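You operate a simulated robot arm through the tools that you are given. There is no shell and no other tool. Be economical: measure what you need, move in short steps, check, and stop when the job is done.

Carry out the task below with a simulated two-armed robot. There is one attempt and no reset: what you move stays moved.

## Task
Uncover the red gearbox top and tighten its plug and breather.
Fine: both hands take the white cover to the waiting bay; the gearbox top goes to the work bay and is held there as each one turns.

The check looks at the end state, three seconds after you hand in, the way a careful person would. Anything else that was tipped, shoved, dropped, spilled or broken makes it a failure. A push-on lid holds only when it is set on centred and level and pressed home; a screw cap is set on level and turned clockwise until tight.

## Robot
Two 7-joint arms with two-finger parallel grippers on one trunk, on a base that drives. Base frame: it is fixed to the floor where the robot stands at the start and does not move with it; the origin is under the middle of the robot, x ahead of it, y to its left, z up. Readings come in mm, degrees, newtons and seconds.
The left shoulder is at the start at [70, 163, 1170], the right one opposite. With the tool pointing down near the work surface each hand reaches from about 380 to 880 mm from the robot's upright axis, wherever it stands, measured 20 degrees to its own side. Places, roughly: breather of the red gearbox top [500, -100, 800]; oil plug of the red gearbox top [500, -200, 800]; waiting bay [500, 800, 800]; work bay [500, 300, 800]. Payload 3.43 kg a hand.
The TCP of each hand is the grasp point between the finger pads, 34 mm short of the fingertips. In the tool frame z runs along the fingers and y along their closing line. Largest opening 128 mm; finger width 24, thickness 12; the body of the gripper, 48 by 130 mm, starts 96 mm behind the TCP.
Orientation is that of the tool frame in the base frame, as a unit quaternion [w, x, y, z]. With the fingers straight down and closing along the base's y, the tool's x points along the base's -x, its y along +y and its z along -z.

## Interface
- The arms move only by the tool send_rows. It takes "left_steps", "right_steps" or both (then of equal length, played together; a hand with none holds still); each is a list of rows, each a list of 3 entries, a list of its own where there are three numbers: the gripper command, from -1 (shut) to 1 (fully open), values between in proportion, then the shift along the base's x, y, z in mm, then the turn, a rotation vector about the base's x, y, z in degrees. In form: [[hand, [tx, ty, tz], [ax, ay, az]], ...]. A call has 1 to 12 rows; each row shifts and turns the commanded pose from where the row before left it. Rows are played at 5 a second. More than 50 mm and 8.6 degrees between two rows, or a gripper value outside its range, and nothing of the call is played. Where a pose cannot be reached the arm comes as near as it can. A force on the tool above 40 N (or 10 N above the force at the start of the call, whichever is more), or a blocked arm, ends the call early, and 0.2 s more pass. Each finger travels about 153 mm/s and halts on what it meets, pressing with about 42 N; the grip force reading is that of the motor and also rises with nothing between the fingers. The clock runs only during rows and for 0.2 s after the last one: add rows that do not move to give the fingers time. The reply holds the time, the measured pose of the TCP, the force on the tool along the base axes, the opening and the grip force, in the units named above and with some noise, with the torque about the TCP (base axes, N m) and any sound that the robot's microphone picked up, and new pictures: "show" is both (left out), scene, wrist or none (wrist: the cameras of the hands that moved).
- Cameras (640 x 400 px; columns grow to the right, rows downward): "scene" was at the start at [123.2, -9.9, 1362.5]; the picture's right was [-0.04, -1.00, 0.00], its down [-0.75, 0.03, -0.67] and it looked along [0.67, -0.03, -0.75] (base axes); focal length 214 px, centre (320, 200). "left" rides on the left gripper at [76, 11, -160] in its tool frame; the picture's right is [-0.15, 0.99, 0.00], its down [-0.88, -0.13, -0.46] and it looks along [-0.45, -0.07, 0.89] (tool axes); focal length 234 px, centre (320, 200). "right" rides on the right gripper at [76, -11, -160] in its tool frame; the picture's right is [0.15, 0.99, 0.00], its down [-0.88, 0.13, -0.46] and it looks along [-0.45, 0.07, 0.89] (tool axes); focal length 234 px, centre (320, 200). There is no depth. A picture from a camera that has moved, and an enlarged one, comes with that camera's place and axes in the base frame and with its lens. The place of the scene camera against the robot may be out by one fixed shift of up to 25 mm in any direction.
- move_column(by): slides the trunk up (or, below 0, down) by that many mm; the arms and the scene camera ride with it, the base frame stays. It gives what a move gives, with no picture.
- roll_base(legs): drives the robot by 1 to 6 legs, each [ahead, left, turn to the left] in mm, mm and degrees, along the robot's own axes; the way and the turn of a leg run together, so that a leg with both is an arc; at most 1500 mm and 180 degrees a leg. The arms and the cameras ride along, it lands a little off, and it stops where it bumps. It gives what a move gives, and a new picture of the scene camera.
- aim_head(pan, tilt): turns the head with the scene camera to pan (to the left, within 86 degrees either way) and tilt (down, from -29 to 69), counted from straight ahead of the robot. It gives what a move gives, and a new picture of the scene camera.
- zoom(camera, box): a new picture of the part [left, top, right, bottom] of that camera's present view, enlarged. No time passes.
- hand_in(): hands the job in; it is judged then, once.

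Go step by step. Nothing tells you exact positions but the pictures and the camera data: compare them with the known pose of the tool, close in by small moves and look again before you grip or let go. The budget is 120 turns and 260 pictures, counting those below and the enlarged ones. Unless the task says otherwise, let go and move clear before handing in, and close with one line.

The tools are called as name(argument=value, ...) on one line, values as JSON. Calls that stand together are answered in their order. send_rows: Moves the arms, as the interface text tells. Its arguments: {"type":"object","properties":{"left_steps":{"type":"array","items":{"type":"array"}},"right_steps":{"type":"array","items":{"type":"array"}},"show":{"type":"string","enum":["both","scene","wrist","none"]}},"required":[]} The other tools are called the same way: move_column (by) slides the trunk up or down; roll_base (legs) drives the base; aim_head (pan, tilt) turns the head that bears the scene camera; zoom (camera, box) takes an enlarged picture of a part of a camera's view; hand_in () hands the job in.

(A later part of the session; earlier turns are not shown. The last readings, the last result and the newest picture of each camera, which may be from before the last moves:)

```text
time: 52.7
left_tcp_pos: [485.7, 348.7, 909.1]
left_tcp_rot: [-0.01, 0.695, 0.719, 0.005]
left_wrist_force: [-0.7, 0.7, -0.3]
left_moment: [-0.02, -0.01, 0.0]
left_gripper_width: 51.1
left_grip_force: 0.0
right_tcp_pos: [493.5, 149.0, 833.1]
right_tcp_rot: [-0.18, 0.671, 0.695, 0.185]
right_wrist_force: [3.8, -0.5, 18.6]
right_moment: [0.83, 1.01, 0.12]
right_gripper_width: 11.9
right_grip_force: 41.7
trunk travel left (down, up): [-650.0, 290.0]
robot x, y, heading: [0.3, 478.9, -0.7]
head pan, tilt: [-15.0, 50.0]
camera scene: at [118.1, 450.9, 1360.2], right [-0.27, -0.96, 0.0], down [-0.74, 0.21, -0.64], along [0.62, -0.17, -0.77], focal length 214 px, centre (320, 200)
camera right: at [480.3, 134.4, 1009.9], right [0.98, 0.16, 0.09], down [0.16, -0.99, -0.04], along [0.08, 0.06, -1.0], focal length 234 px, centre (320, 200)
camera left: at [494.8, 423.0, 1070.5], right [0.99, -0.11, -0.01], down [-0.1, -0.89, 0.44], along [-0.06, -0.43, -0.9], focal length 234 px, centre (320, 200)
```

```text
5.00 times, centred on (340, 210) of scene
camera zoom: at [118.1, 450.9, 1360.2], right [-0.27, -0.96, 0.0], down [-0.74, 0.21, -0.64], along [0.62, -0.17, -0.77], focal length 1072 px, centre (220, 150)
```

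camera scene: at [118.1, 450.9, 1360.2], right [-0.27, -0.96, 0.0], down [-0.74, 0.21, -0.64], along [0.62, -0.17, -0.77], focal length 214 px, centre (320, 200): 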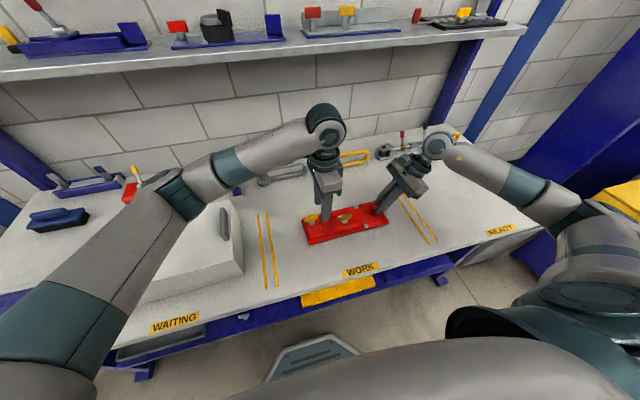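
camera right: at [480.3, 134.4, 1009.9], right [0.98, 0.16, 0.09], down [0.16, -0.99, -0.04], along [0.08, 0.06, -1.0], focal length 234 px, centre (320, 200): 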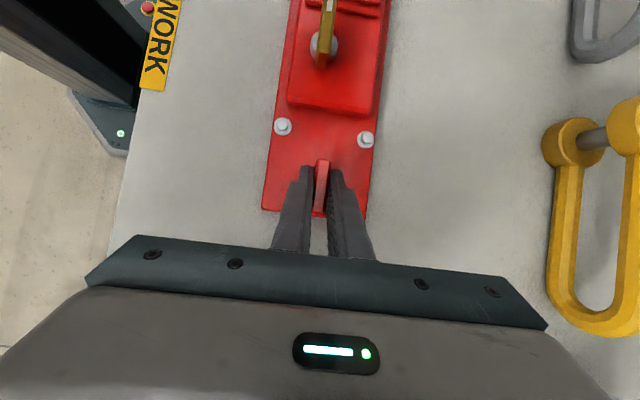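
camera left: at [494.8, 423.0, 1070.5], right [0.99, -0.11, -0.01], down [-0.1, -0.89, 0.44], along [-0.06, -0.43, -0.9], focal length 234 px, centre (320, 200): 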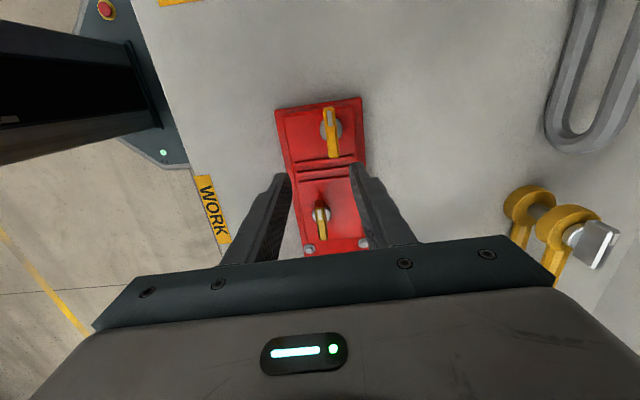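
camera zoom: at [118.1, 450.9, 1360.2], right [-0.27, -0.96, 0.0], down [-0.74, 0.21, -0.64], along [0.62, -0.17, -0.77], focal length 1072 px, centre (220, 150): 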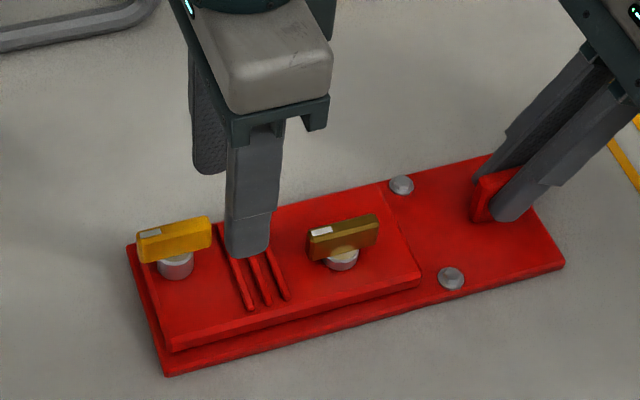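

Breather wing is at ≈(499, 382), along y, top about z 840. For a long clockwise stroke I want to start at +90°, so I swing the left hand that way in free air above it.

send_rows(left_steps=[[-0.2, [13, 33, 10], [0, 0, 0]], [-0.2, [0, 0, 10], [0, 0, 8.2]], [-0.2, [0, 0, 0], [0, 0, 8.2]], [-0.2, [0, 0, 0], [0, 0, 8.2]], [-0.2, [0, 0, 0], [0, 0, 8.2]], [-0.2, [0, 0, 0], [0, 0, 8.2]], [-0.2, [0, 0, 0], [0, 0, 8.2]], [-0.2, [0, 0, 0], [0, 0, 8.2]], [-0.2, [0, 0, 0], [0, 0, 8.2]], [-0.2, [0, 0, 0], [0, 0, 8.2]], [-0.2, [0, 0, 0], [0, 0, 8.2]], [-0.2, [0, 0, 0], [0, 0, 8.2]]], right_steps=[[-1, [0, 0, 0], [0, 0, 0]], [-1, [0, 0, 0], [0, 0, 0]], [-1, [0, 0, 0], [0, 0, 0]], [-1, [0, 0, 0], [0, 0, 0]], [-1, [0, 0, 0], [0, 0, 0]], [-1, [0, 0, 0], [0, 0, 0]], [-1, [0, 0, 0], [0, 0, 0]], [-1, [0, 0, 0], [0, 0, 0]], [-1, [0, 0, 0], [0, 0, 0]], [-1, [0, 0, 0], [0, 0, 0]], [-1, [0, 0, 0], [0, 0, 0]], [-1, [0, 0, 0], [0, 0, 0]]], show="none")

send_rows(left_steps=[[-0.2, [0, 0, 0], [0, 0, 8.2]], [-0.2, [0, 0, 0], [0, 0, 8.2]], [-0.2, [0, 0, 0], [0, 0, 8.2]], [-0.2, [0, 0, 0], [0, 0, 8.2]], [-0.2, [0, 0, 0], [0, 0, 8.2]], [-0.2, [0, 0, 0], [0, 0, 8.2]], [-0.2, [0, 0, 0], [0, 0, 8.2]], [-0.2, [0, 0, 0], [0, 0, 8.2]], [-0.2, [0, 0, 0], [0, 0, 8.2]], [-0.2, [0, 0, 0], [0, 0, 8.2]], [-0.2, [0, 0, 0], [0, 0, 6]], [-0.2, [0, 0, 0], [0, 0, 0]]], show="both")

```text
time: 55.3
left_tcp_pos: [497.2, 382.9, 929.5]
left_tcp_rot: [-0.012, -0.019, 1.0, -0.006]
left_wrist_force: [-0.2, 0.1, -0.6]
left_moment: [0.02, -0.01, 0.01]
left_gripper_width: 51.2
left_grip_force: 0.0
right_tcp_pos: [493.2, 148.9, 834.3]
right_tcp_rot: [-0.179, 0.672, 0.694, 0.185]
right_wrist_force: [-2.1, 5.4, 10.9]
right_moment: [0.26, 0.89, -0.14]
right_gripper_width: 11.7
right_grip_force: 42.3
trunk travel left (down, up): [-650.0, 290.0]
robot x, y, heading: [0.8, 477.5, -0.7]
head pan, tilt: [-15.0, 50.0]
```

```text
time: 57.9
left_tcp_pos: [541.5, 380.0, 912.8]
left_tcp_rot: [0.005, 0.707, -0.707, 0.012]
left_wrist_force: [-0.3, 0.0, -0.4]
left_moment: [0.01, -0.02, -0.01]
left_gripper_width: 51.1
left_grip_force: 0.1
left hand out of reach, approached as far as the arm can: row 10, 11
right_tcp_pos: [494.1, 148.5, 833.9]
right_tcp_rot: [-0.181, 0.672, 0.694, 0.185]
right_wrist_force: [-2.3, 2.1, 9.5]
right_moment: [0.03, 0.89, -0.1]
right_gripper_width: 11.9
right_grip_force: 41.8
trunk travel left (down, up): [-650.0, 290.0]
robot x, y, heading: [-1.4, 478.0, -0.5]
head pan, tilt: [-15.0, 50.0]
camera scene: at [118.1, 450.8, 1360.2], right [-0.27, -0.96, 0.0], down [-0.74, 0.21, -0.64], along [0.62, -0.17, -0.77], focal length 214 px, centre (320, 200)
camera left: at [527.9, 309.0, 1074.6], right [-0.99, 0.15, -0.01], down [0.13, 0.89, 0.43], along [0.07, 0.43, -0.9], focal length 234 px, centre (320, 200)
```

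scene: 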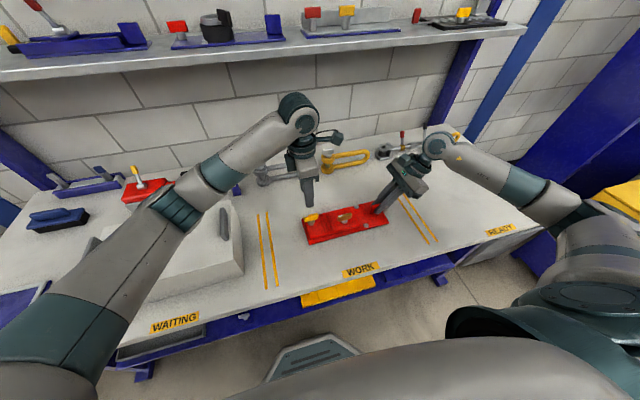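
left: 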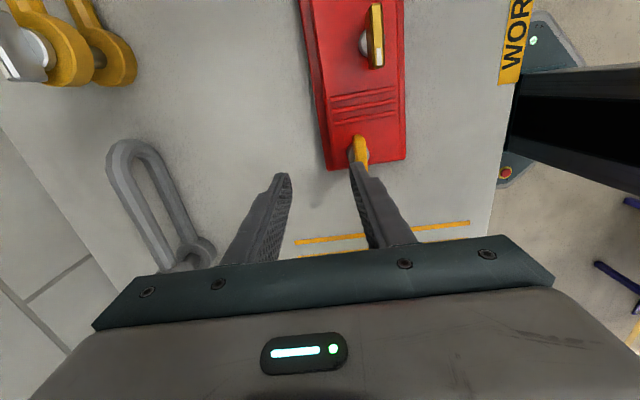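

The +90° pose is just past reach; about +80° should be reachable, which is close enough for the pads to seat on the wing. I back up 10° and check.

send_rows(left_steps=[[-0.2, [0, 0, 0], [0, 0, -5.1]], [-0.2, [0, 0, 0], [0, 0, -5.1]], [-0.2, [0, 0, 0], [0, 0, 0]]], show="wrist")

zoom(camera="left", box=[220, 60, 420, 220])

```text
time: 58.7
left_tcp_pos: [541.2, 380.1, 913.3]
left_tcp_rot: [-0.006, -0.641, 0.767, -0.012]
left_wrist_force: [0.7, -0.3, 1.1]
left_moment: [-0.02, 0.0, -0.01]
left_gripper_width: 51.3
left_grip_force: 0.0
right_tcp_pos: [492.8, 149.1, 835.3]
right_tcp_rot: [-0.179, 0.672, 0.694, 0.186]
right_wrist_force: [-3.0, 2.7, 10.1]
right_moment: [-0.03, 0.85, -0.11]
right_gripper_width: 11.6
right_grip_force: 41.9
trunk travel left (down, up): [-650.0, 290.0]
robot x, y, heading: [2.3, 477.4, -0.7]
head pan, tilt: [-15.0, 50.0]
camera left: at [515.2, 311.7, 1074.5], right [-0.95, 0.32, -0.01], down [0.28, 0.85, 0.44], along [0.15, 0.41, -0.9], focal length 234 px, centre (320, 200)
```

left: 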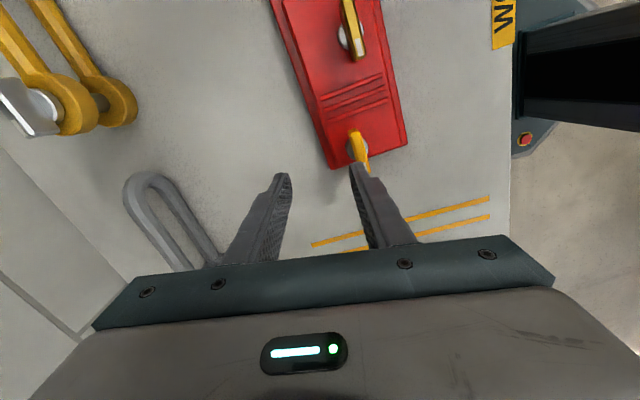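

```text
2.50 times, centred on (320, 140) of left
camera zoom: at [515.2, 311.7, 1074.5], right [-0.95, 0.32, -0.01], down [0.28, 0.85, 0.44], along [0.15, 0.41, -0.9], focal length 585 px, centre (320, 350)
```

zoom: 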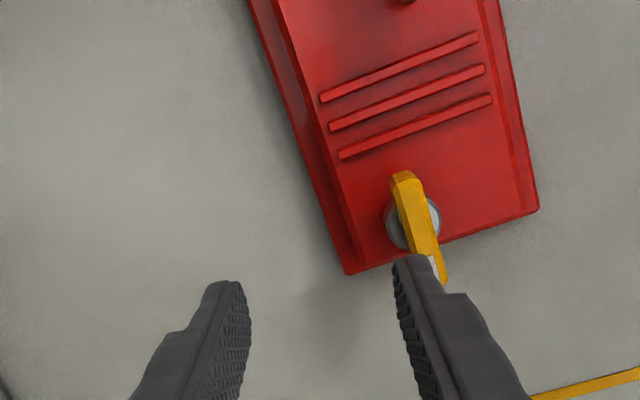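

send_rows(left_steps=[[-0.2, [-22, 1, 8], [0, 0, 0]], [-0.2, [-20, 1, 8], [0, 0, 0]], [-0.2, [0, 0, 0], [0, 0, 0]]], show="wrist")

zoom(camera="left", box=[220, 60, 420, 220])

```text
time: 59.5
left_tcp_pos: [498.1, 383.7, 929.5]
left_tcp_rot: [-0.006, -0.642, 0.767, -0.01]
left_wrist_force: [-0.4, 0.3, -0.4]
left_moment: [-0.03, 0.01, -0.02]
left_gripper_width: 51.4
left_grip_force: 0.1
right_tcp_pos: [493.7, 149.2, 833.9]
right_tcp_rot: [-0.18, 0.671, 0.695, 0.185]
right_wrist_force: [-2.0, 1.9, 10.3]
right_moment: [-0.01, 0.82, -0.1]
right_gripper_width: 11.5
right_grip_force: 42.4
trunk travel left (down, up): [-650.0, 290.0]
robot x, y, heading: [2.0, 483.0, -0.7]
head pan, tilt: [-15.0, 50.0]
camera left: at [472.6, 314.7, 1090.7], right [-0.95, 0.32, -0.01], down [0.28, 0.85, 0.44], along [0.15, 0.41, -0.9], focal length 234 px, centre (320, 200)
```

left: 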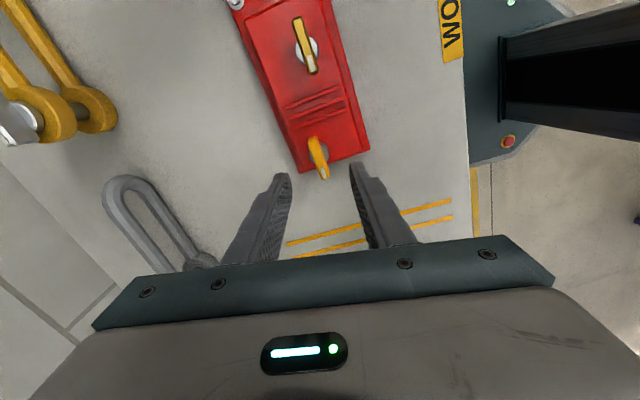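

```text
2.50 times, centred on (320, 140) of left
camera zoom: at [472.6, 314.7, 1090.7], right [-0.95, 0.32, -0.01], down [0.28, 0.85, 0.44], along [0.15, 0.41, -0.9], focal length 585 px, centre (320, 350)
```

zoom: 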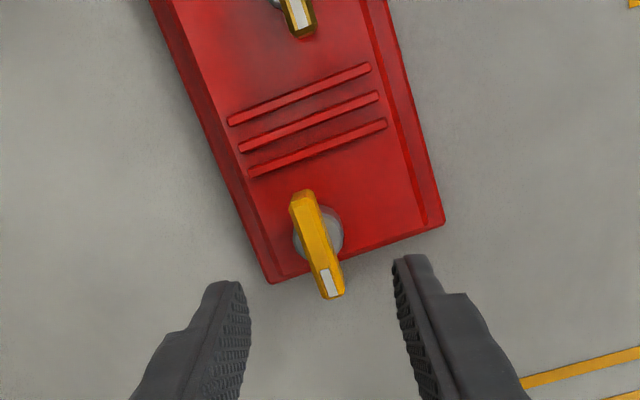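

+80° is reachable. Wing re-measured at (499, 381). I descend onto it.

send_rows(left_steps=[[-0.2, [1, -2.5, -30], [0, 0, 0]], [-0.2, [0, 0, -30], [0, 0, 0]], [-0.2, [0, 0, -18], [0, 0, 0]], [-0.2, [0, 0, 0], [0, 0, 0]]], show="wrist")

zoom(camera="scene", box=[270, 160, 400, 250])

zoom(camera="left", box=[240, 120, 400, 240])

```text
time: 60.5
left_tcp_pos: [501.3, 380.2, 851.7]
left_tcp_rot: [-0.005, -0.642, 0.766, -0.011]
left_wrist_force: [0.5, 0.5, -0.8]
left_moment: [0.0, 0.01, 0.0]
left_gripper_width: 51.1
left_grip_force: 0.2
right_tcp_pos: [492.9, 147.9, 834.0]
right_tcp_rot: [-0.18, 0.672, 0.694, 0.185]
right_wrist_force: [-0.7, 2.6, 7.5]
right_moment: [-0.34, 0.62, -0.2]
right_gripper_width: 11.7
right_grip_force: 41.8
trunk travel left (down, up): [-650.0, 290.0]
robot x, y, heading: [0.1, 480.1, -0.6]
head pan, tilt: [-15.0, 50.0]
camera left: at [475.5, 311.6, 1012.3], right [-0.95, 0.32, -0.01], down [0.28, 0.85, 0.44], along [0.15, 0.41, -0.9], focal length 234 px, centre (320, 200)
```

left: 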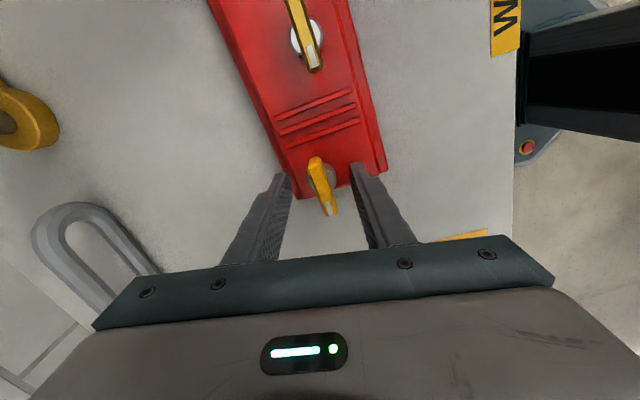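

```text
4.44 times, centred on (335, 205) of scene
camera zoom: at [118.1, 450.4, 1360.5], right [-0.27, -0.96, 0.0], down [-0.74, 0.21, -0.64], along [0.62, -0.17, -0.77], focal length 953 px, centre (253, 178)
```

zoom: 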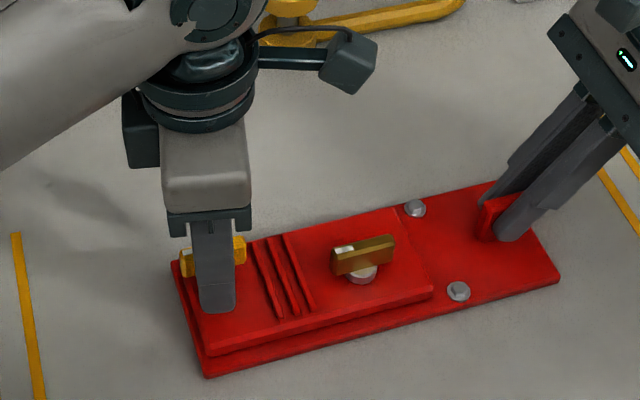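

```text
3.33 times, centred on (320, 180) of left
camera zoom: at [475.5, 311.6, 1012.3], right [-0.95, 0.32, -0.01], down [0.28, 0.85, 0.44], along [0.15, 0.41, -0.9], focal length 781 px, centre (320, 267)
```

zoom: 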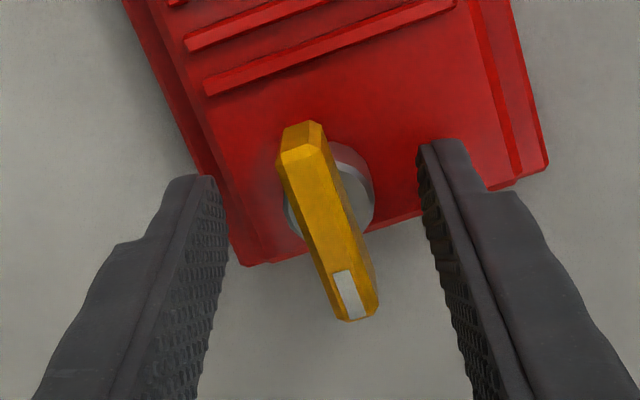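

Wing top is at z≈845, centre (498.5, 380). Small correction, lower 7 mm and close on the wing.

send_rows(left_steps=[[-0.2, [-2, 0, -7], [0, 0, 0]], [-0.5, [0, 0, 0], [0, 0, 0]], [-0.8, [0, 0, 0], [0, 0, 0]], [-1, [0, 0, 0], [0, 0, 0]], [-1, [0, 0, 0], [0, 0, 0]], [-1, [0, 0, 0], [0, 0, 0]]], show="wrist")

zoom(camera="scene", box=[270, 160, 400, 250])

```text
time: 61.9
left_tcp_pos: [499.5, 377.2, 853.0]
left_tcp_rot: [0.002, -0.641, 0.767, -0.015]
left_wrist_force: [-5.6, 10.1, 0.3]
left_moment: [-0.45, 0.53, 0.0]
left_gripper_width: 10.3
left_grip_force: 42.3
right_tcp_pos: [490.1, 143.5, 835.5]
right_tcp_rot: [-0.178, 0.671, 0.694, 0.189]
right_wrist_force: [5.4, -10.3, -5.9]
right_moment: [-0.16, -0.45, -1.48]
right_gripper_width: 11.9
right_grip_force: 42.4
trunk travel left (down, up): [-650.0, 290.0]
robot x, y, heading: [-3.2, 479.1, -0.9]
head pan, tilt: [-15.0, 50.0]
camera left: at [470.1, 308.7, 1012.1], right [-0.95, 0.32, -0.03], down [0.27, 0.85, 0.44], along [0.17, 0.41, -0.9], focal length 234 px, centre (320, 200)
```

left: 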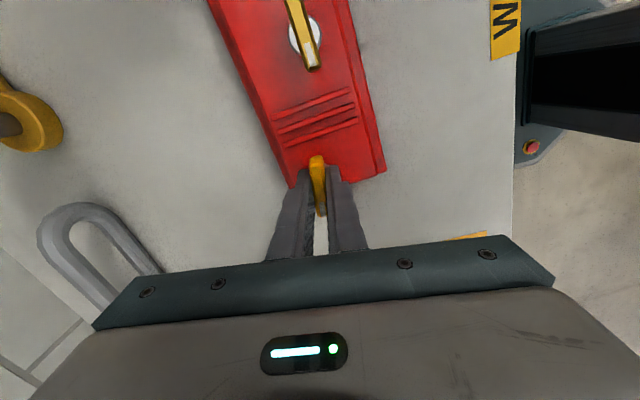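

```text
4.44 times, centred on (335, 205) of scene
camera zoom: at [111.4, 446.4, 1361.1], right [-0.27, -0.96, 0.0], down [-0.73, 0.21, -0.65], along [0.62, -0.17, -0.76], focal length 953 px, centre (253, 178)
```

zoom: 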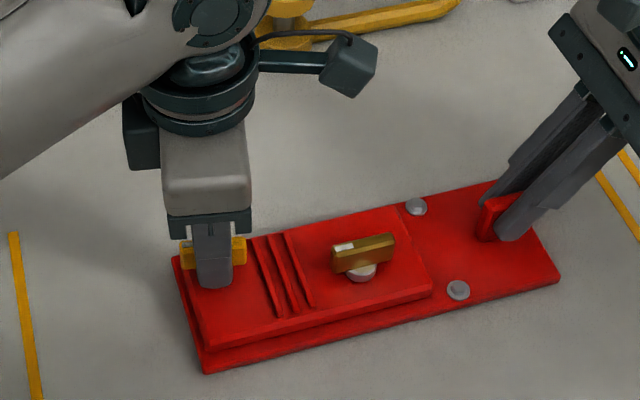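

The hand is on the wing but the whole robot seems to have shifted a few mm. I check for any arm contact before turning.

send_rows(left_steps=[[-1, [0, 0, 0], [0, 0, 0]]], show="scene")

aim_head(pan=25, tilt=45)

```text
time: 62.3
left_tcp_pos: [498.9, 377.2, 851.8]
left_tcp_rot: [0.002, -0.642, 0.767, -0.016]
left_wrist_force: [-5.0, 12.9, 0.4]
left_moment: [-0.28, 0.48, -0.01]
left_gripper_width: 10.5
left_grip_force: 41.6
right_tcp_pos: [490.3, 144.9, 835.4]
right_tcp_rot: [-0.178, 0.672, 0.694, 0.189]
right_wrist_force: [4.5, -13.7, -5.7]
right_moment: [-0.2, -0.39, -1.39]
right_gripper_width: 11.7
right_grip_force: 42.0
trunk travel left (down, up): [-650.0, 290.0]
robot x, y, heading: [0.9, 483.2, -0.7]
head pan, tilt: [-15.0, 50.0]
camera scene: at [111.0, 446.1, 1361.0], right [-0.27, -0.96, 0.0], down [-0.73, 0.21, -0.65], along [0.62, -0.17, -0.76], focal length 214 px, centre (320, 200)
```

scene: 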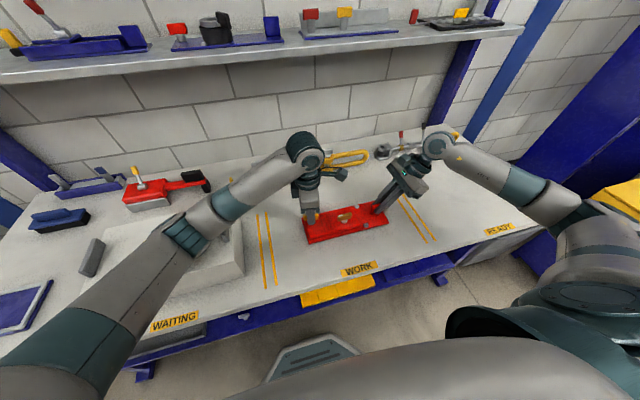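

```text
time: 63.4
left_tcp_pos: [498.3, 375.9, 852.6]
left_tcp_rot: [0.002, -0.642, 0.766, -0.015]
left_wrist_force: [-5.5, 21.9, 0.8]
left_moment: [0.13, 0.42, 0.04]
left_gripper_width: 10.4
left_grip_force: 42.2
right_tcp_pos: [489.6, 145.5, 835.8]
right_tcp_rot: [-0.178, 0.671, 0.695, 0.188]
right_wrist_force: [4.7, -19.7, -5.8]
right_moment: [-0.69, -0.34, -1.31]
right_gripper_width: 12.0
right_grip_force: 42.1
trunk travel left (down, up): [-650.0, 290.0]
robot x, y, heading: [-1.5, 474.7, -0.7]
head pan, tilt: [25.0, 45.0]
camera scene: at [110.4, 499.8, 1368.2], right [0.41, -0.91, 0.0], down [-0.64, -0.29, -0.71], along [0.65, 0.29, -0.7], focal length 214 px, centre (320, 200)
```

scene: 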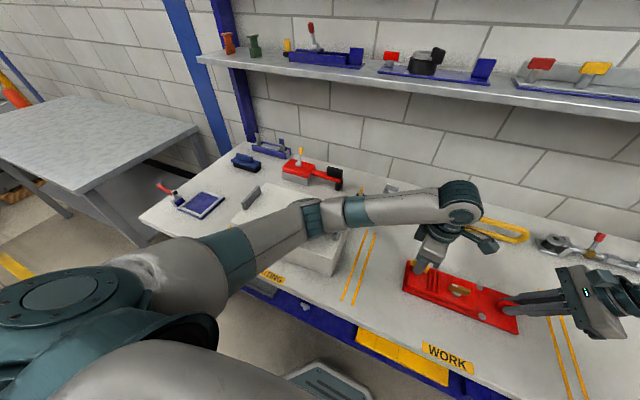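

zoom(camera="scene", box=[200, 150, 400, 300])

```text
2.67 times, centred on (300, 225) of scene
camera zoom: at [110.4, 499.8, 1368.2], right [0.41, -0.91, 0.0], down [-0.64, -0.29, -0.71], along [0.65, 0.29, -0.7], focal length 572 px, centre (373, 133)
```

zoom: 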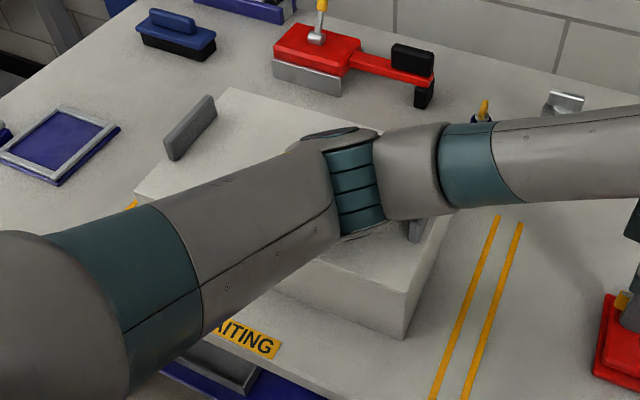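

The left elbow is resting against the cover's near handle. I let go of the wing and rise straight up, then will reposition the base to the right so the elbow clears the cover.

send_rows(left_steps=[[-0.7, [0, 0, 0], [0, 0, 0]], [-0.2, [0, 0, 0], [0, 0, 0]], [-0.2, [0, 0, 15], [0, 0, 0]], [-0.2, [0, 0, 30], [0, 0, 0]], [-0.2, [0, 0, 40], [0, 0, 0]], [-0.2, [0, 0, 40], [0, 0, 0]], [-0.2, [0, 0, 0], [0, 0, 0]]], show="scene")

zoom(camera="scene", box=[200, 150, 400, 300])

```text
time: 65.0
left_tcp_pos: [504.1, 378.7, 968.5]
left_tcp_rot: [-0.007, -0.64, 0.768, -0.01]
left_wrist_force: [0.3, 0.1, -0.4]
left_moment: [0.0, -0.02, -0.01]
left_gripper_width: 51.5
left_grip_force: 0.1
left hand out of reach, approached as far as the arm can: row 6
right_tcp_pos: [494.5, 148.9, 833.7]
right_tcp_rot: [-0.18, 0.671, 0.695, 0.185]
right_wrist_force: [1.8, 4.2, 10.4]
right_moment: [1.45, 0.71, -0.11]
right_gripper_width: 11.7
right_grip_force: 41.7
trunk travel left (down, up): [-650.0, 290.0]
robot x, y, heading: [1.1, 477.2, -1.0]
head pan, tilt: [25.0, 45.0]
camera scene: at [118.7, 505.3, 1367.0], right [0.41, -0.91, 0.0], down [-0.64, -0.29, -0.71], along [0.64, 0.29, -0.71], focal length 214 px, centre (320, 200)
```

scene: 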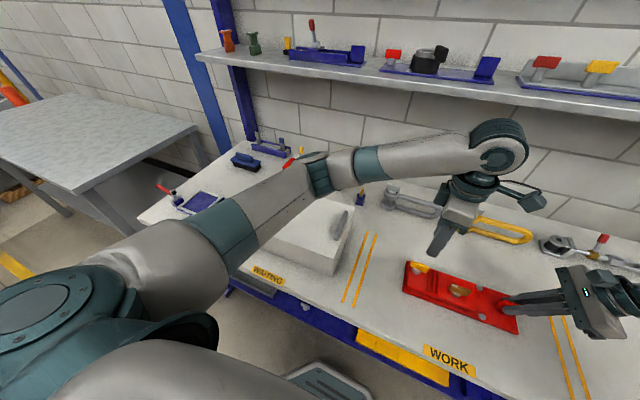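

```text
2.67 times, centred on (300, 225) of scene
camera zoom: at [118.7, 505.3, 1367.0], right [0.41, -0.91, 0.0], down [-0.64, -0.29, -0.71], along [0.64, 0.29, -0.71], focal length 572 px, centre (373, 133)
```

zoom: 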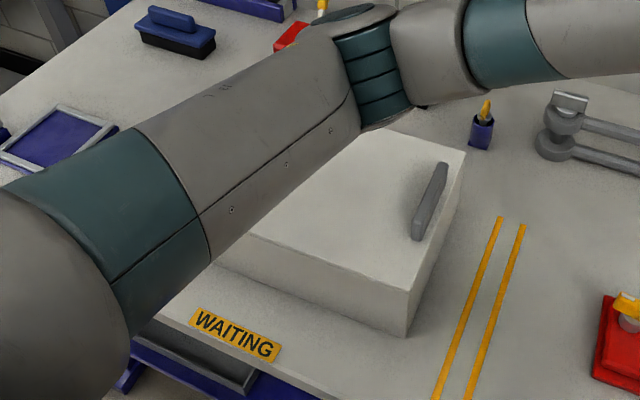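

The cover is undisturbed. I open the right hand, rise clear and roll the base 180 mm to the right.

send_rows(right_steps=[[-0.7, [0, 0, 0], [0, 0, 0]], [-0.2, [0, 0, 0], [0, 0, 0]], [-0.2, [0, 0, 0], [0, 0, 0]], [-0.2, [0, 0, 15], [0, 0, 0]], [-0.2, [0, 0, 35], [0, 0, 0]], [-0.2, [0, 0, 40], [0, 0, 0]], [-0.2, [0, 0, 0], [0, 0, 0]]], show="scene")

roll_base(legs=[[0, -180, 0.8]])

aim_head(pan=0, tilt=50)

```text
time: 66.6
left_tcp_pos: [505.3, 378.2, 968.5]
left_tcp_rot: [-0.008, -0.64, 0.768, -0.01]
left_wrist_force: [-0.1, 0.0, 0.2]
left_moment: [0.0, -0.01, 0.01]
left_gripper_width: 51.2
left_grip_force: 0.0
right_tcp_pos: [492.4, 147.4, 924.8]
right_tcp_rot: [-0.18, 0.672, 0.694, 0.185]
right_wrist_force: [-0.3, 0.8, -0.3]
right_moment: [0.0, 0.0, -0.01]
right_gripper_width: 51.2
right_grip_force: 0.0
trunk travel left (down, up): [-650.0, 290.0]
robot x, y, heading: [2.6, 481.3, -0.6]
head pan, tilt: [25.0, 45.0]
camera scene: at [119.4, 503.9, 1366.9], right [0.41, -0.91, 0.0], down [-0.64, -0.29, -0.71], along [0.64, 0.29, -0.71], focal length 214 px, centre (320, 200)
```

scene: 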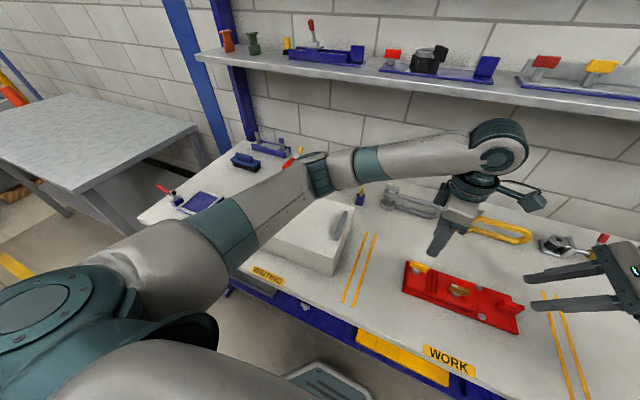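

```text
time: 68.1
left_tcp_pos: [504.6, 206.9, 968.7]
left_tcp_rot: [-0.008, -0.645, 0.764, -0.01]
left_wrist_force: [0.4, 0.6, 0.4]
left_moment: [0.03, -0.02, 0.01]
left_gripper_width: 51.2
left_grip_force: 0.0
right_tcp_pos: [496.0, -23.5, 924.1]
right_tcp_rot: [-0.181, 0.667, 0.699, 0.184]
right_wrist_force: [0.7, -0.3, -0.1]
right_moment: [-0.01, 0.0, 0.0]
right_gripper_width: 51.1
right_grip_force: 0.0
trunk travel left (down, up): [-650.0, 290.0]
robot x, y, heading: [-0.4, 301.6, -0.1]
head pan, tilt: [25.0, 45.0]
camera scene: at [117.6, 328.1, 1367.0], right [0.42, -0.91, 0.0], down [-0.64, -0.3, -0.71], along [0.64, 0.3, -0.71], focal length 214 px, centre (320, 200)
```

scene: 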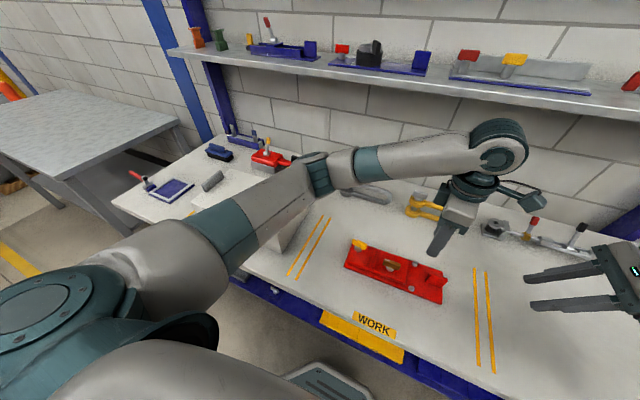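

```text
time: 69.0
left_tcp_pos: [505.3, 206.2, 970.0]
left_tcp_rot: [-0.007, -0.645, 0.764, -0.011]
left_wrist_force: [-0.9, 0.2, 0.7]
left_moment: [0.0, 0.0, 0.01]
left_gripper_width: 51.1
left_grip_force: 0.1
right_tcp_pos: [495.2, -23.3, 923.5]
right_tcp_rot: [-0.181, 0.667, 0.699, 0.184]
right_wrist_force: [-0.5, -0.8, -0.1]
right_moment: [-0.05, 0.01, -0.01]
right_gripper_width: 51.3
right_grip_force: 0.1
trunk travel left (down, up): [-650.0, 290.0]
robot x, y, heading: [0.2, 301.2, 0.2]
head pan, tilt: [0.0, 50.0]
camera scene: at [120.9, 294.7, 1360.1], right [0.0, -1.0, 0.0], down [-0.77, 0.0, -0.64], along [0.64, 0.0, -0.77], focal length 214 px, centre (320, 200)
```

scene: 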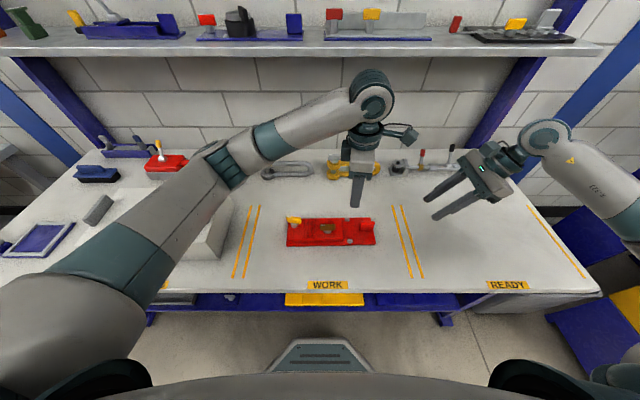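

Now I bring the hands back: right over the lug, left over the breather, both still high.

send_rows(left_steps=[[-0.2, [0, 43, 0], [0, 0, 0]], [-0.2, [0, 43, 0], [0, 0, 0]], [-0.2, [-3, 43, 0], [0, 0, 0]], [-0.2, [-3, 43, 0], [0, 0, 0]], [-0.2, [0, 0, -30], [0, 0, 0]], [-0.2, [0, 0, 0], [0, 0, 0]]], right_steps=[[-0.2, [0, 43, 0], [0, 0, 0]], [-0.2, [0, 43, 0], [0, 0, 0]], [-0.2, [0, 43, 0], [0, 0, 0]], [-0.2, [-2, 43, 0], [0, 0, 0]], [-0.2, [0, 0, -30], [0, 0, -0.8]], [-0.2, [0, 0, 0], [0, 0, 0]]])

zoom(camera="right", box=[200, 60, 440, 240])

zoom(camera="left", box=[220, 80, 420, 240])

```text
time: 70.4
left_tcp_pos: [499.9, 377.8, 937.4]
left_tcp_rot: [-0.007, -0.645, 0.764, -0.011]
left_wrist_force: [0.7, 0.5, 0.2]
left_moment: [-0.05, 0.01, 0.0]
left_gripper_width: 51.2
left_grip_force: 0.0
right_tcp_pos: [495.0, 149.6, 894.5]
right_tcp_rot: [-0.178, 0.673, 0.694, 0.186]
right_wrist_force: [-0.6, 0.2, 1.2]
right_moment: [-0.03, 0.0, 0.01]
right_gripper_width: 51.0
right_grip_force: 0.1
trunk travel left (down, up): [-650.0, 290.0]
robot x, y, heading: [0.5, 299.5, -0.3]
head pan, tilt: [0.0, 50.0]
camera scene: at [120.8, 295.6, 1360.1], right [0.0, -1.0, 0.0], down [-0.77, 0.0, -0.64], along [0.64, 0.0, -0.77], focal length 214 px, centre (320, 200)
camera right: at [481.1, 134.3, 1070.6], right [0.98, 0.15, 0.09], down [0.16, -0.99, -0.04], along [0.08, 0.05, -1.0], focal length 234 px, centre (320, 200)
camera left: at [475.1, 310.4, 1099.4], right [-0.95, 0.31, -0.01], down [0.28, 0.86, 0.43], along [0.14, 0.41, -0.9], focal length 234 px, centre (320, 200)
```

scene: 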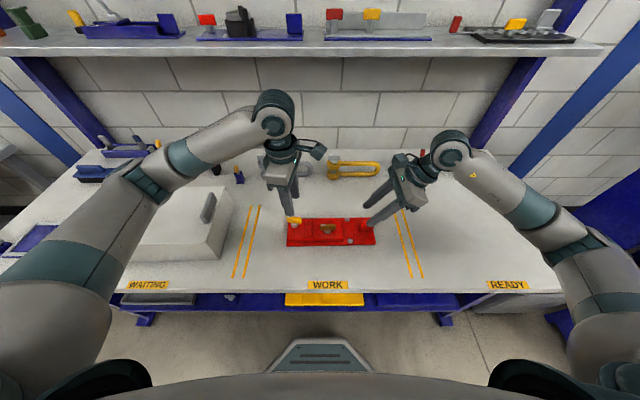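
right: 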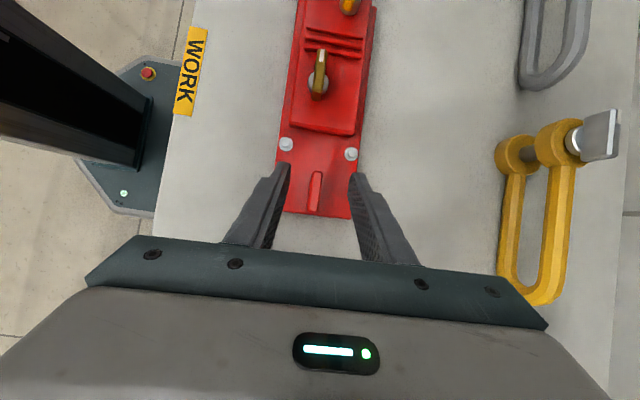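
left: 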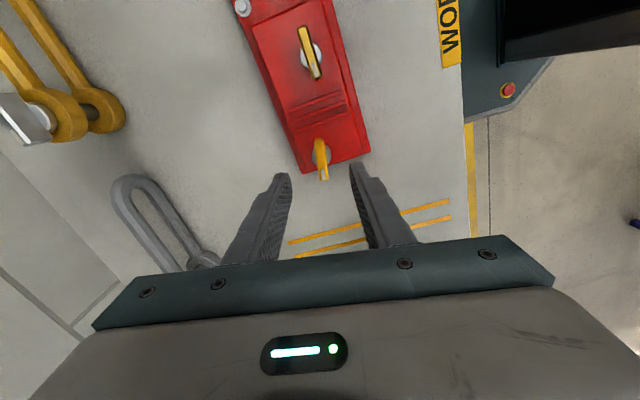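

```text
2.22 times, centred on (320, 150) of right
camera zoom: at [481.1, 134.3, 1070.6], right [0.98, 0.15, 0.09], down [0.16, -0.99, -0.04], along [0.08, 0.05, -1.0], focal length 520 px, centre (320, 311)
```

zoom: 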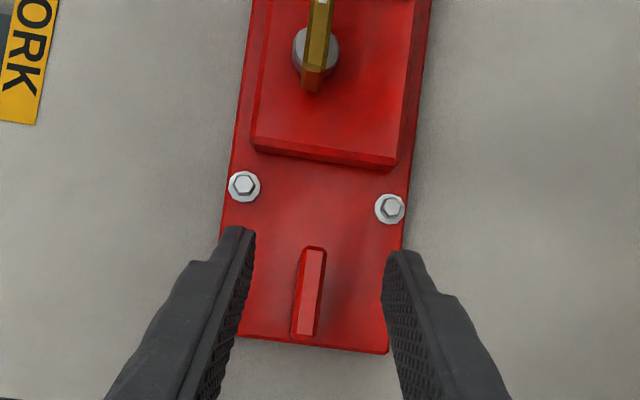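

```text
2.50 times, centred on (320, 160) of left
camera zoom: at [475.1, 310.4, 1099.4], right [-0.95, 0.31, -0.01], down [0.28, 0.86, 0.43], along [0.14, 0.41, -0.9], focal length 585 px, centre (320, 300)
```

zoom: 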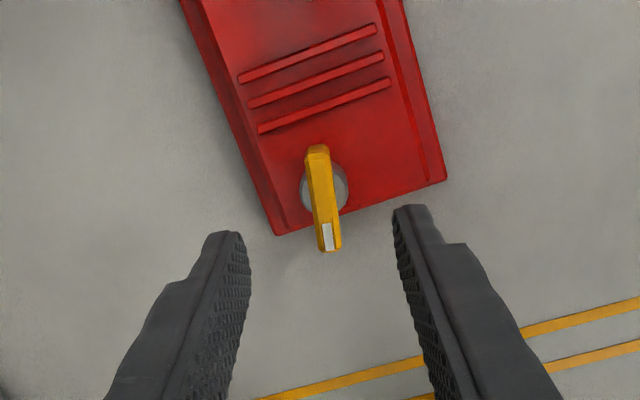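

Lug is centred at (494, 154). I lower the right hand and grip it again.

send_rows(right_steps=[[-0.2, [-1, -2, -25], [0, 0, 0]], [-0.2, [0, 0, -22], [0, 0, 0]], [-0.2, [0, 0, -12], [0, 0, 0]], [-0.5, [0, 0, 0], [0, 0, 0]], [-1, [0, 0, 0], [0, 0, 0]], [-1, [0, 0, 0], [0, 0, 0]], [-1, [0, 0, 0], [0, 0, 0]]], show="wrist")

```text
time: 72.0
left_tcp_pos: [500.1, 376.6, 938.9]
left_tcp_rot: [-0.006, -0.645, 0.764, -0.011]
left_wrist_force: [-0.3, -0.4, 0.2]
left_moment: [0.02, -0.03, -0.04]
left_gripper_width: 51.3
left_grip_force: 0.1
right_tcp_pos: [491.9, 147.5, 834.5]
right_tcp_rot: [-0.179, 0.672, 0.694, 0.185]
right_wrist_force: [-1.1, -0.1, 4.2]
right_moment: [-0.01, 0.53, -0.3]
right_gripper_width: 11.5
right_grip_force: 42.0
trunk travel left (down, up): [-650.0, 290.0]
robot x, y, heading: [-2.5, 298.9, -0.1]
head pan, tilt: [0.0, 50.0]
camera right: at [479.2, 132.0, 1011.4], right [0.98, 0.15, 0.09], down [0.16, -0.99, -0.04], along [0.08, 0.06, -1.0], focal length 234 px, centre (320, 200)
```

right: 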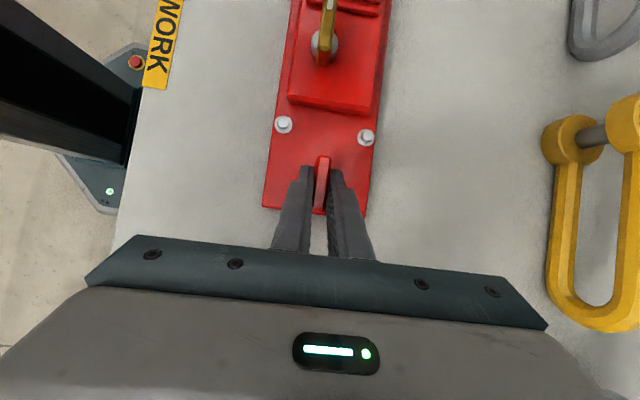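

Breather wing centre ≈(498, 379.5), now aligned with the hand. I descend and grip it.

send_rows(left_steps=[[-0.2, [-2, 2, -35], [0, 0, 0]], [-0.2, [0, 0, -35], [0, 0, 0]], [-0.2, [0, 0, -16], [0, 0, 0]], [-0.2, [0, 0, -5], [0, 0, 0]], [-0.2, [0, 0, 0], [0, 0, 0]]], show="both")

zoom(camera="left", box=[240, 120, 400, 240])

zoom(camera="scene", box=[100, 130, 400, 280])

```text
time: 73.2
left_tcp_pos: [496.4, 380.8, 848.3]
left_tcp_rot: [-0.006, -0.645, 0.764, -0.011]
left_wrist_force: [-1.0, -0.1, 0.0]
left_moment: [0.0, 0.02, -0.02]
left_gripper_width: 51.3
left_grip_force: 0.0
right_tcp_pos: [492.1, 147.0, 835.1]
right_tcp_rot: [-0.179, 0.673, 0.693, 0.186]
right_wrist_force: [-1.0, -0.5, 6.5]
right_moment: [0.17, 0.57, -0.13]
right_gripper_width: 11.6
right_grip_force: 42.1
trunk travel left (down, up): [-650.0, 290.0]
robot x, y, heading: [-4.4, 303.2, 0.1]
head pan, tilt: [0.0, 50.0]
camera scene: at [120.3, 294.5, 1360.1], right [0.0, -1.0, 0.0], down [-0.77, 0.0, -0.64], along [0.64, 0.0, -0.77], focal length 214 px, centre (320, 200)
camera left: at [471.5, 312.2, 1008.7], right [-0.95, 0.31, -0.01], down [0.27, 0.86, 0.44], along [0.15, 0.41, -0.9], focal length 234 px, centre (320, 200)
```

scene: 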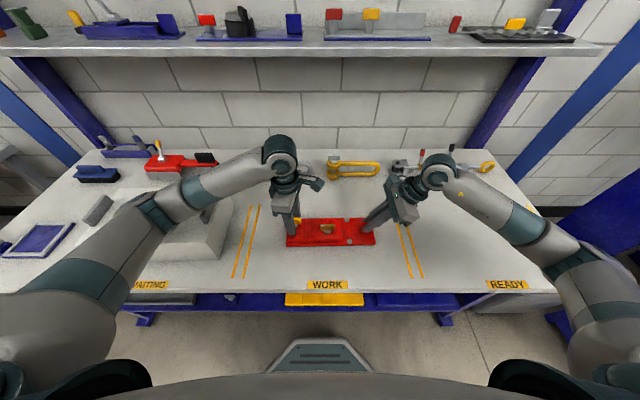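
left: 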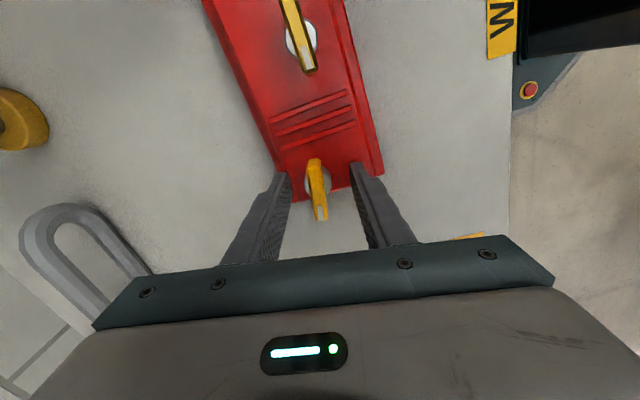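

```text
3.33 times, centred on (320, 180) of left
camera zoom: at [471.5, 312.2, 1008.7], right [-0.95, 0.31, -0.01], down [0.27, 0.86, 0.44], along [0.15, 0.41, -0.9], focal length 781 px, centre (320, 267)
```

zoom: 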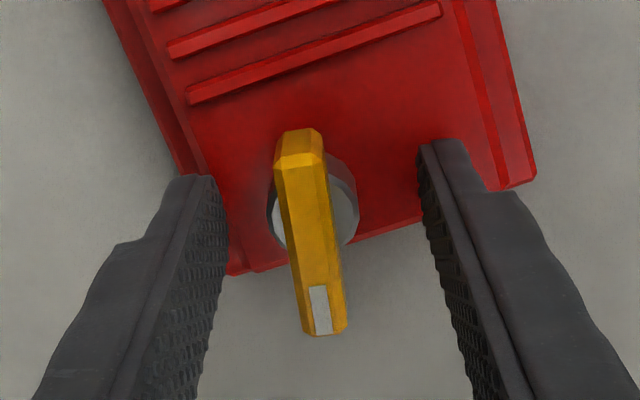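

```text
2.13 times, centred on (250, 205) of scene
camera zoom: at [120.3, 294.5, 1360.1], right [0.0, -1.0, 0.0], down [-0.77, 0.0, -0.64], along [0.64, 0.0, -0.77], focal length 458 px, centre (469, 189)
```

zoom: 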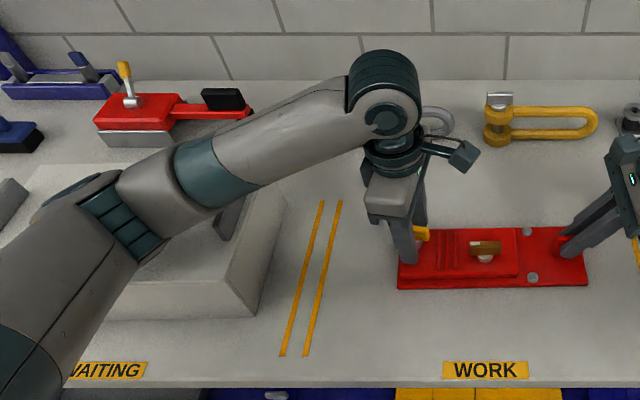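

Clear and aligned (force-free). Fine-correct, close, and begin turning clockwise.

send_rows(left_steps=[[-0.2, [1.5, -1.5, -2], [0, 0, 0]], [-0.6, [0, 0, 0], [0, 0, 0]], [-1, [0, 0, 0], [0, 0, 0]], [-1, [0, 0, 0], [0, 0, 0]], [-1, [0, 0, 0], [0, 0, 0]]], right_steps=[[-1, [0, 0, 0], [0, 0, 0]], [-1, [0, 0, 0], [0, 0, 0]], [-1, [0, 0, 0], [0, 0, 0]], [-1, [0, 0, 0], [0, 0, 0]], [-1, [0, 0, 0], [0, 0, 0]]], show="none")

send_rows(left_steps=[[-1, [0, 0, 0], [0, 0, -8]], [-1, [0, 0, 0], [0, 0, -8]], [-1, [0, 0, 0], [0, 0, -8]], [-1, [0, 0, 0], [0, 0, 0]]], right_steps=[[-1, [0, 0, 0], [0, 0, 0]], [-1, [0, 0, 0], [0, 0, 0]], [-1, [0, 0, 0], [0, 0, 0]], [-1, [0, 0, 0], [0, 0, 0]]], show="both")

```text
time: 74.4
left_tcp_pos: [497.8, 378.4, 844.3]
left_tcp_rot: [-0.006, -0.645, 0.764, -0.011]
left_wrist_force: [0.3, -1.5, 0.1]
left_moment: [-0.08, 0.0, 0.0]
left_gripper_width: 10.4
left_grip_force: 42.0
right_tcp_pos: [492.2, 146.9, 835.0]
right_tcp_rot: [-0.179, 0.673, 0.693, 0.186]
right_wrist_force: [-0.2, 1.2, 6.8]
right_moment: [0.01, 0.62, -0.1]
right_gripper_width: 11.5
right_grip_force: 41.7
trunk travel left (down, up): [-650.0, 290.0]
robot x, y, heading: [-0.4, 303.6, -0.1]
head pan, tilt: [0.0, 50.0]
```

```text
time: 75.4
left_tcp_pos: [499.3, 378.3, 845.1]
left_tcp_rot: [-0.009, -0.471, 0.882, -0.008]
left_wrist_force: [-2.9, -3.5, -4.5]
left_moment: [0.81, -0.41, 0.01]
left_gripper_width: 10.6
left_grip_force: 42.1
right_tcp_pos: [492.8, 146.6, 835.0]
right_tcp_rot: [-0.179, 0.672, 0.694, 0.186]
right_wrist_force: [2.4, 2.7, 7.7]
right_moment: [0.5, 0.61, -0.51]
right_gripper_width: 11.7
right_grip_force: 41.8
trunk travel left (down, up): [-650.0, 290.0]
robot x, y, heading: [-4.3, 298.4, -0.0]
head pan, tilt: [0.0, 50.0]
camera scene: at [120.9, 294.4, 1360.0], right [0.0, -1.0, 0.0], down [-0.77, 0.0, -0.64], along [0.64, 0.0, -0.77], focal length 214 px, centre (320, 200)
camera right: at [479.6, 132.0, 1011.2], right [0.98, 0.15, 0.09], down [0.16, -0.99, -0.04], along [0.08, 0.06, -1.0], focal length 234 px, centre (320, 200)
camera left: at [448.2, 327.1, 1006.4], right [-0.74, 0.67, -0.01], down [0.6, 0.67, 0.43], along [0.3, 0.32, -0.9], focal length 234 px, centre (320, 200)
```

scene: 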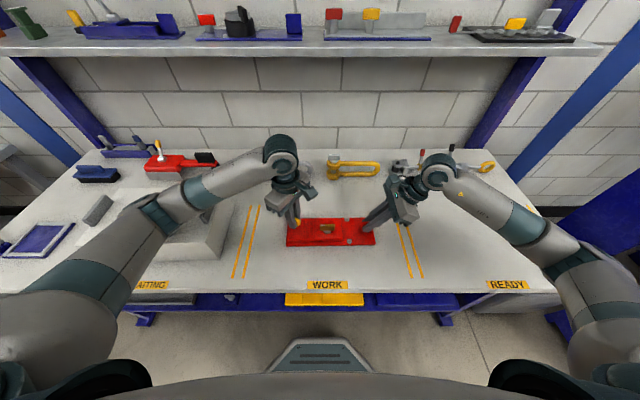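
right: 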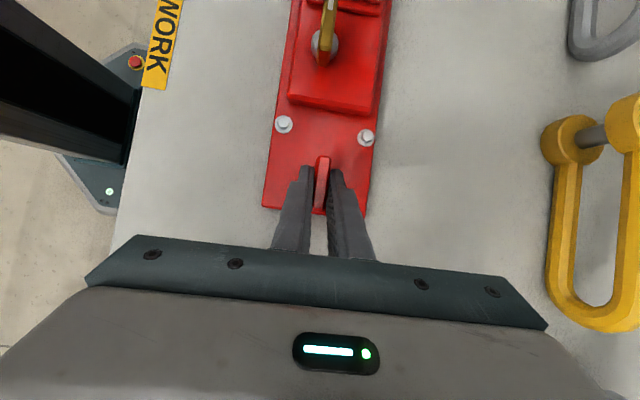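
left: 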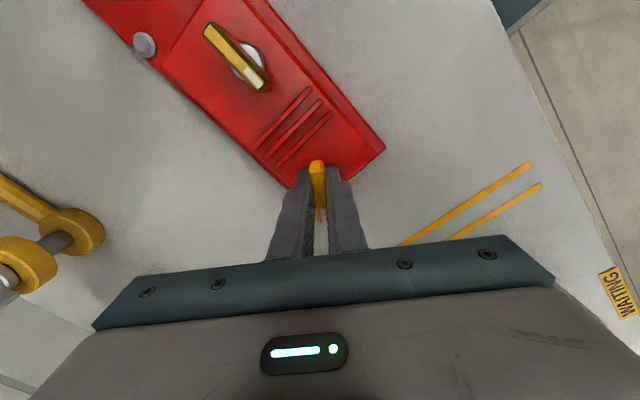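

It turns freely with the wing held. I continue clockwise, following the thread down slightly and watching the torque.

send_rows(left_steps=[[-1, [0, 0, -0.5], [0, 0, -8]], [-1, [0, 0, -0.3], [0, 0, -8]], [-1, [0, 0, -0.3], [0, 0, -8]], [-1, [0, 0, -0.3], [0, 0, -8]], [-1, [0, 0, -0.2], [0, 0, -8]], [-1, [0, 0, 0], [0, 0, 0]]], show="none")

send_rows(left_steps=[[-1, [0, 0, -0.2], [0, 0, -8]], [-1, [0, 0, -0.2], [0, 0, -8]], [-1, [0, 0, -0.2], [0, 0, -8]], [-1, [0, 0, -0.2], [0, 0, -8]], [-1, [0, 0, -0.2], [0, 0, -8]], [-1, [0, 0, 0], [0, 0, 0]]], show="scene")

```text
time: 76.8
left_tcp_pos: [498.8, 378.4, 844.9]
left_tcp_rot: [-0.011, -0.142, 0.99, -0.006]
left_wrist_force: [3.3, -0.2, 5.3]
left_moment: [-0.08, 0.1, 1.47]
left_gripper_width: 18.4
left_grip_force: 42.2
right_tcp_pos: [490.8, 146.2, 834.9]
right_tcp_rot: [-0.179, 0.672, 0.694, 0.184]
right_wrist_force: [-2.3, -0.2, 3.7]
right_moment: [-0.54, 0.53, -0.87]
right_gripper_width: 12.1
right_grip_force: 42.1
trunk travel left (down, up): [-650.0, 290.0]
robot x, y, heading: [0.7, 301.8, -0.2]
head pan, tilt: [0.0, 50.0]
```

```text
time: 78.2
left_tcp_pos: [497.1, 379.7, 843.3]
left_tcp_rot: [-0.013, 0.207, 0.978, -0.003]
left_wrist_force: [-8.2, -14.6, 4.4]
left_moment: [0.07, 0.25, 0.25]
left_gripper_width: 20.3
left_grip_force: 42.1
right_tcp_pos: [493.0, 148.5, 836.0]
right_tcp_rot: [-0.18, 0.671, 0.694, 0.187]
right_wrist_force: [7.0, 17.3, 0.5]
right_moment: [0.13, -0.49, -1.64]
right_gripper_width: 13.8
right_grip_force: 42.2
trunk travel left (down, up): [-650.0, 290.0]
robot x, y, heading: [-2.0, 301.0, -0.2]
head pan, tilt: [0.0, 50.0]
camera scene: at [120.2, 294.4, 1360.1], right [0.0, -1.0, 0.0], down [-0.77, 0.0, -0.64], along [0.64, 0.0, -0.77], focal length 214 px, centre (320, 200)
```

scene: 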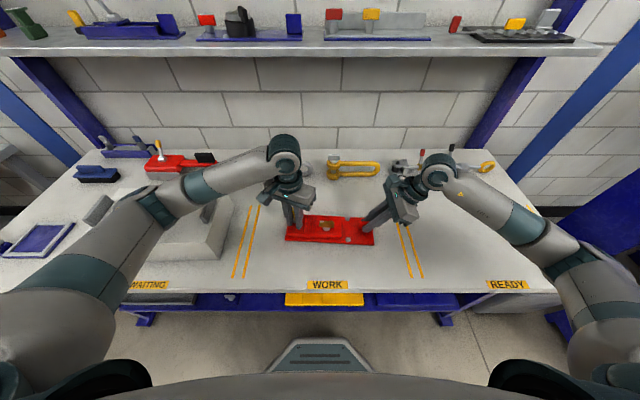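

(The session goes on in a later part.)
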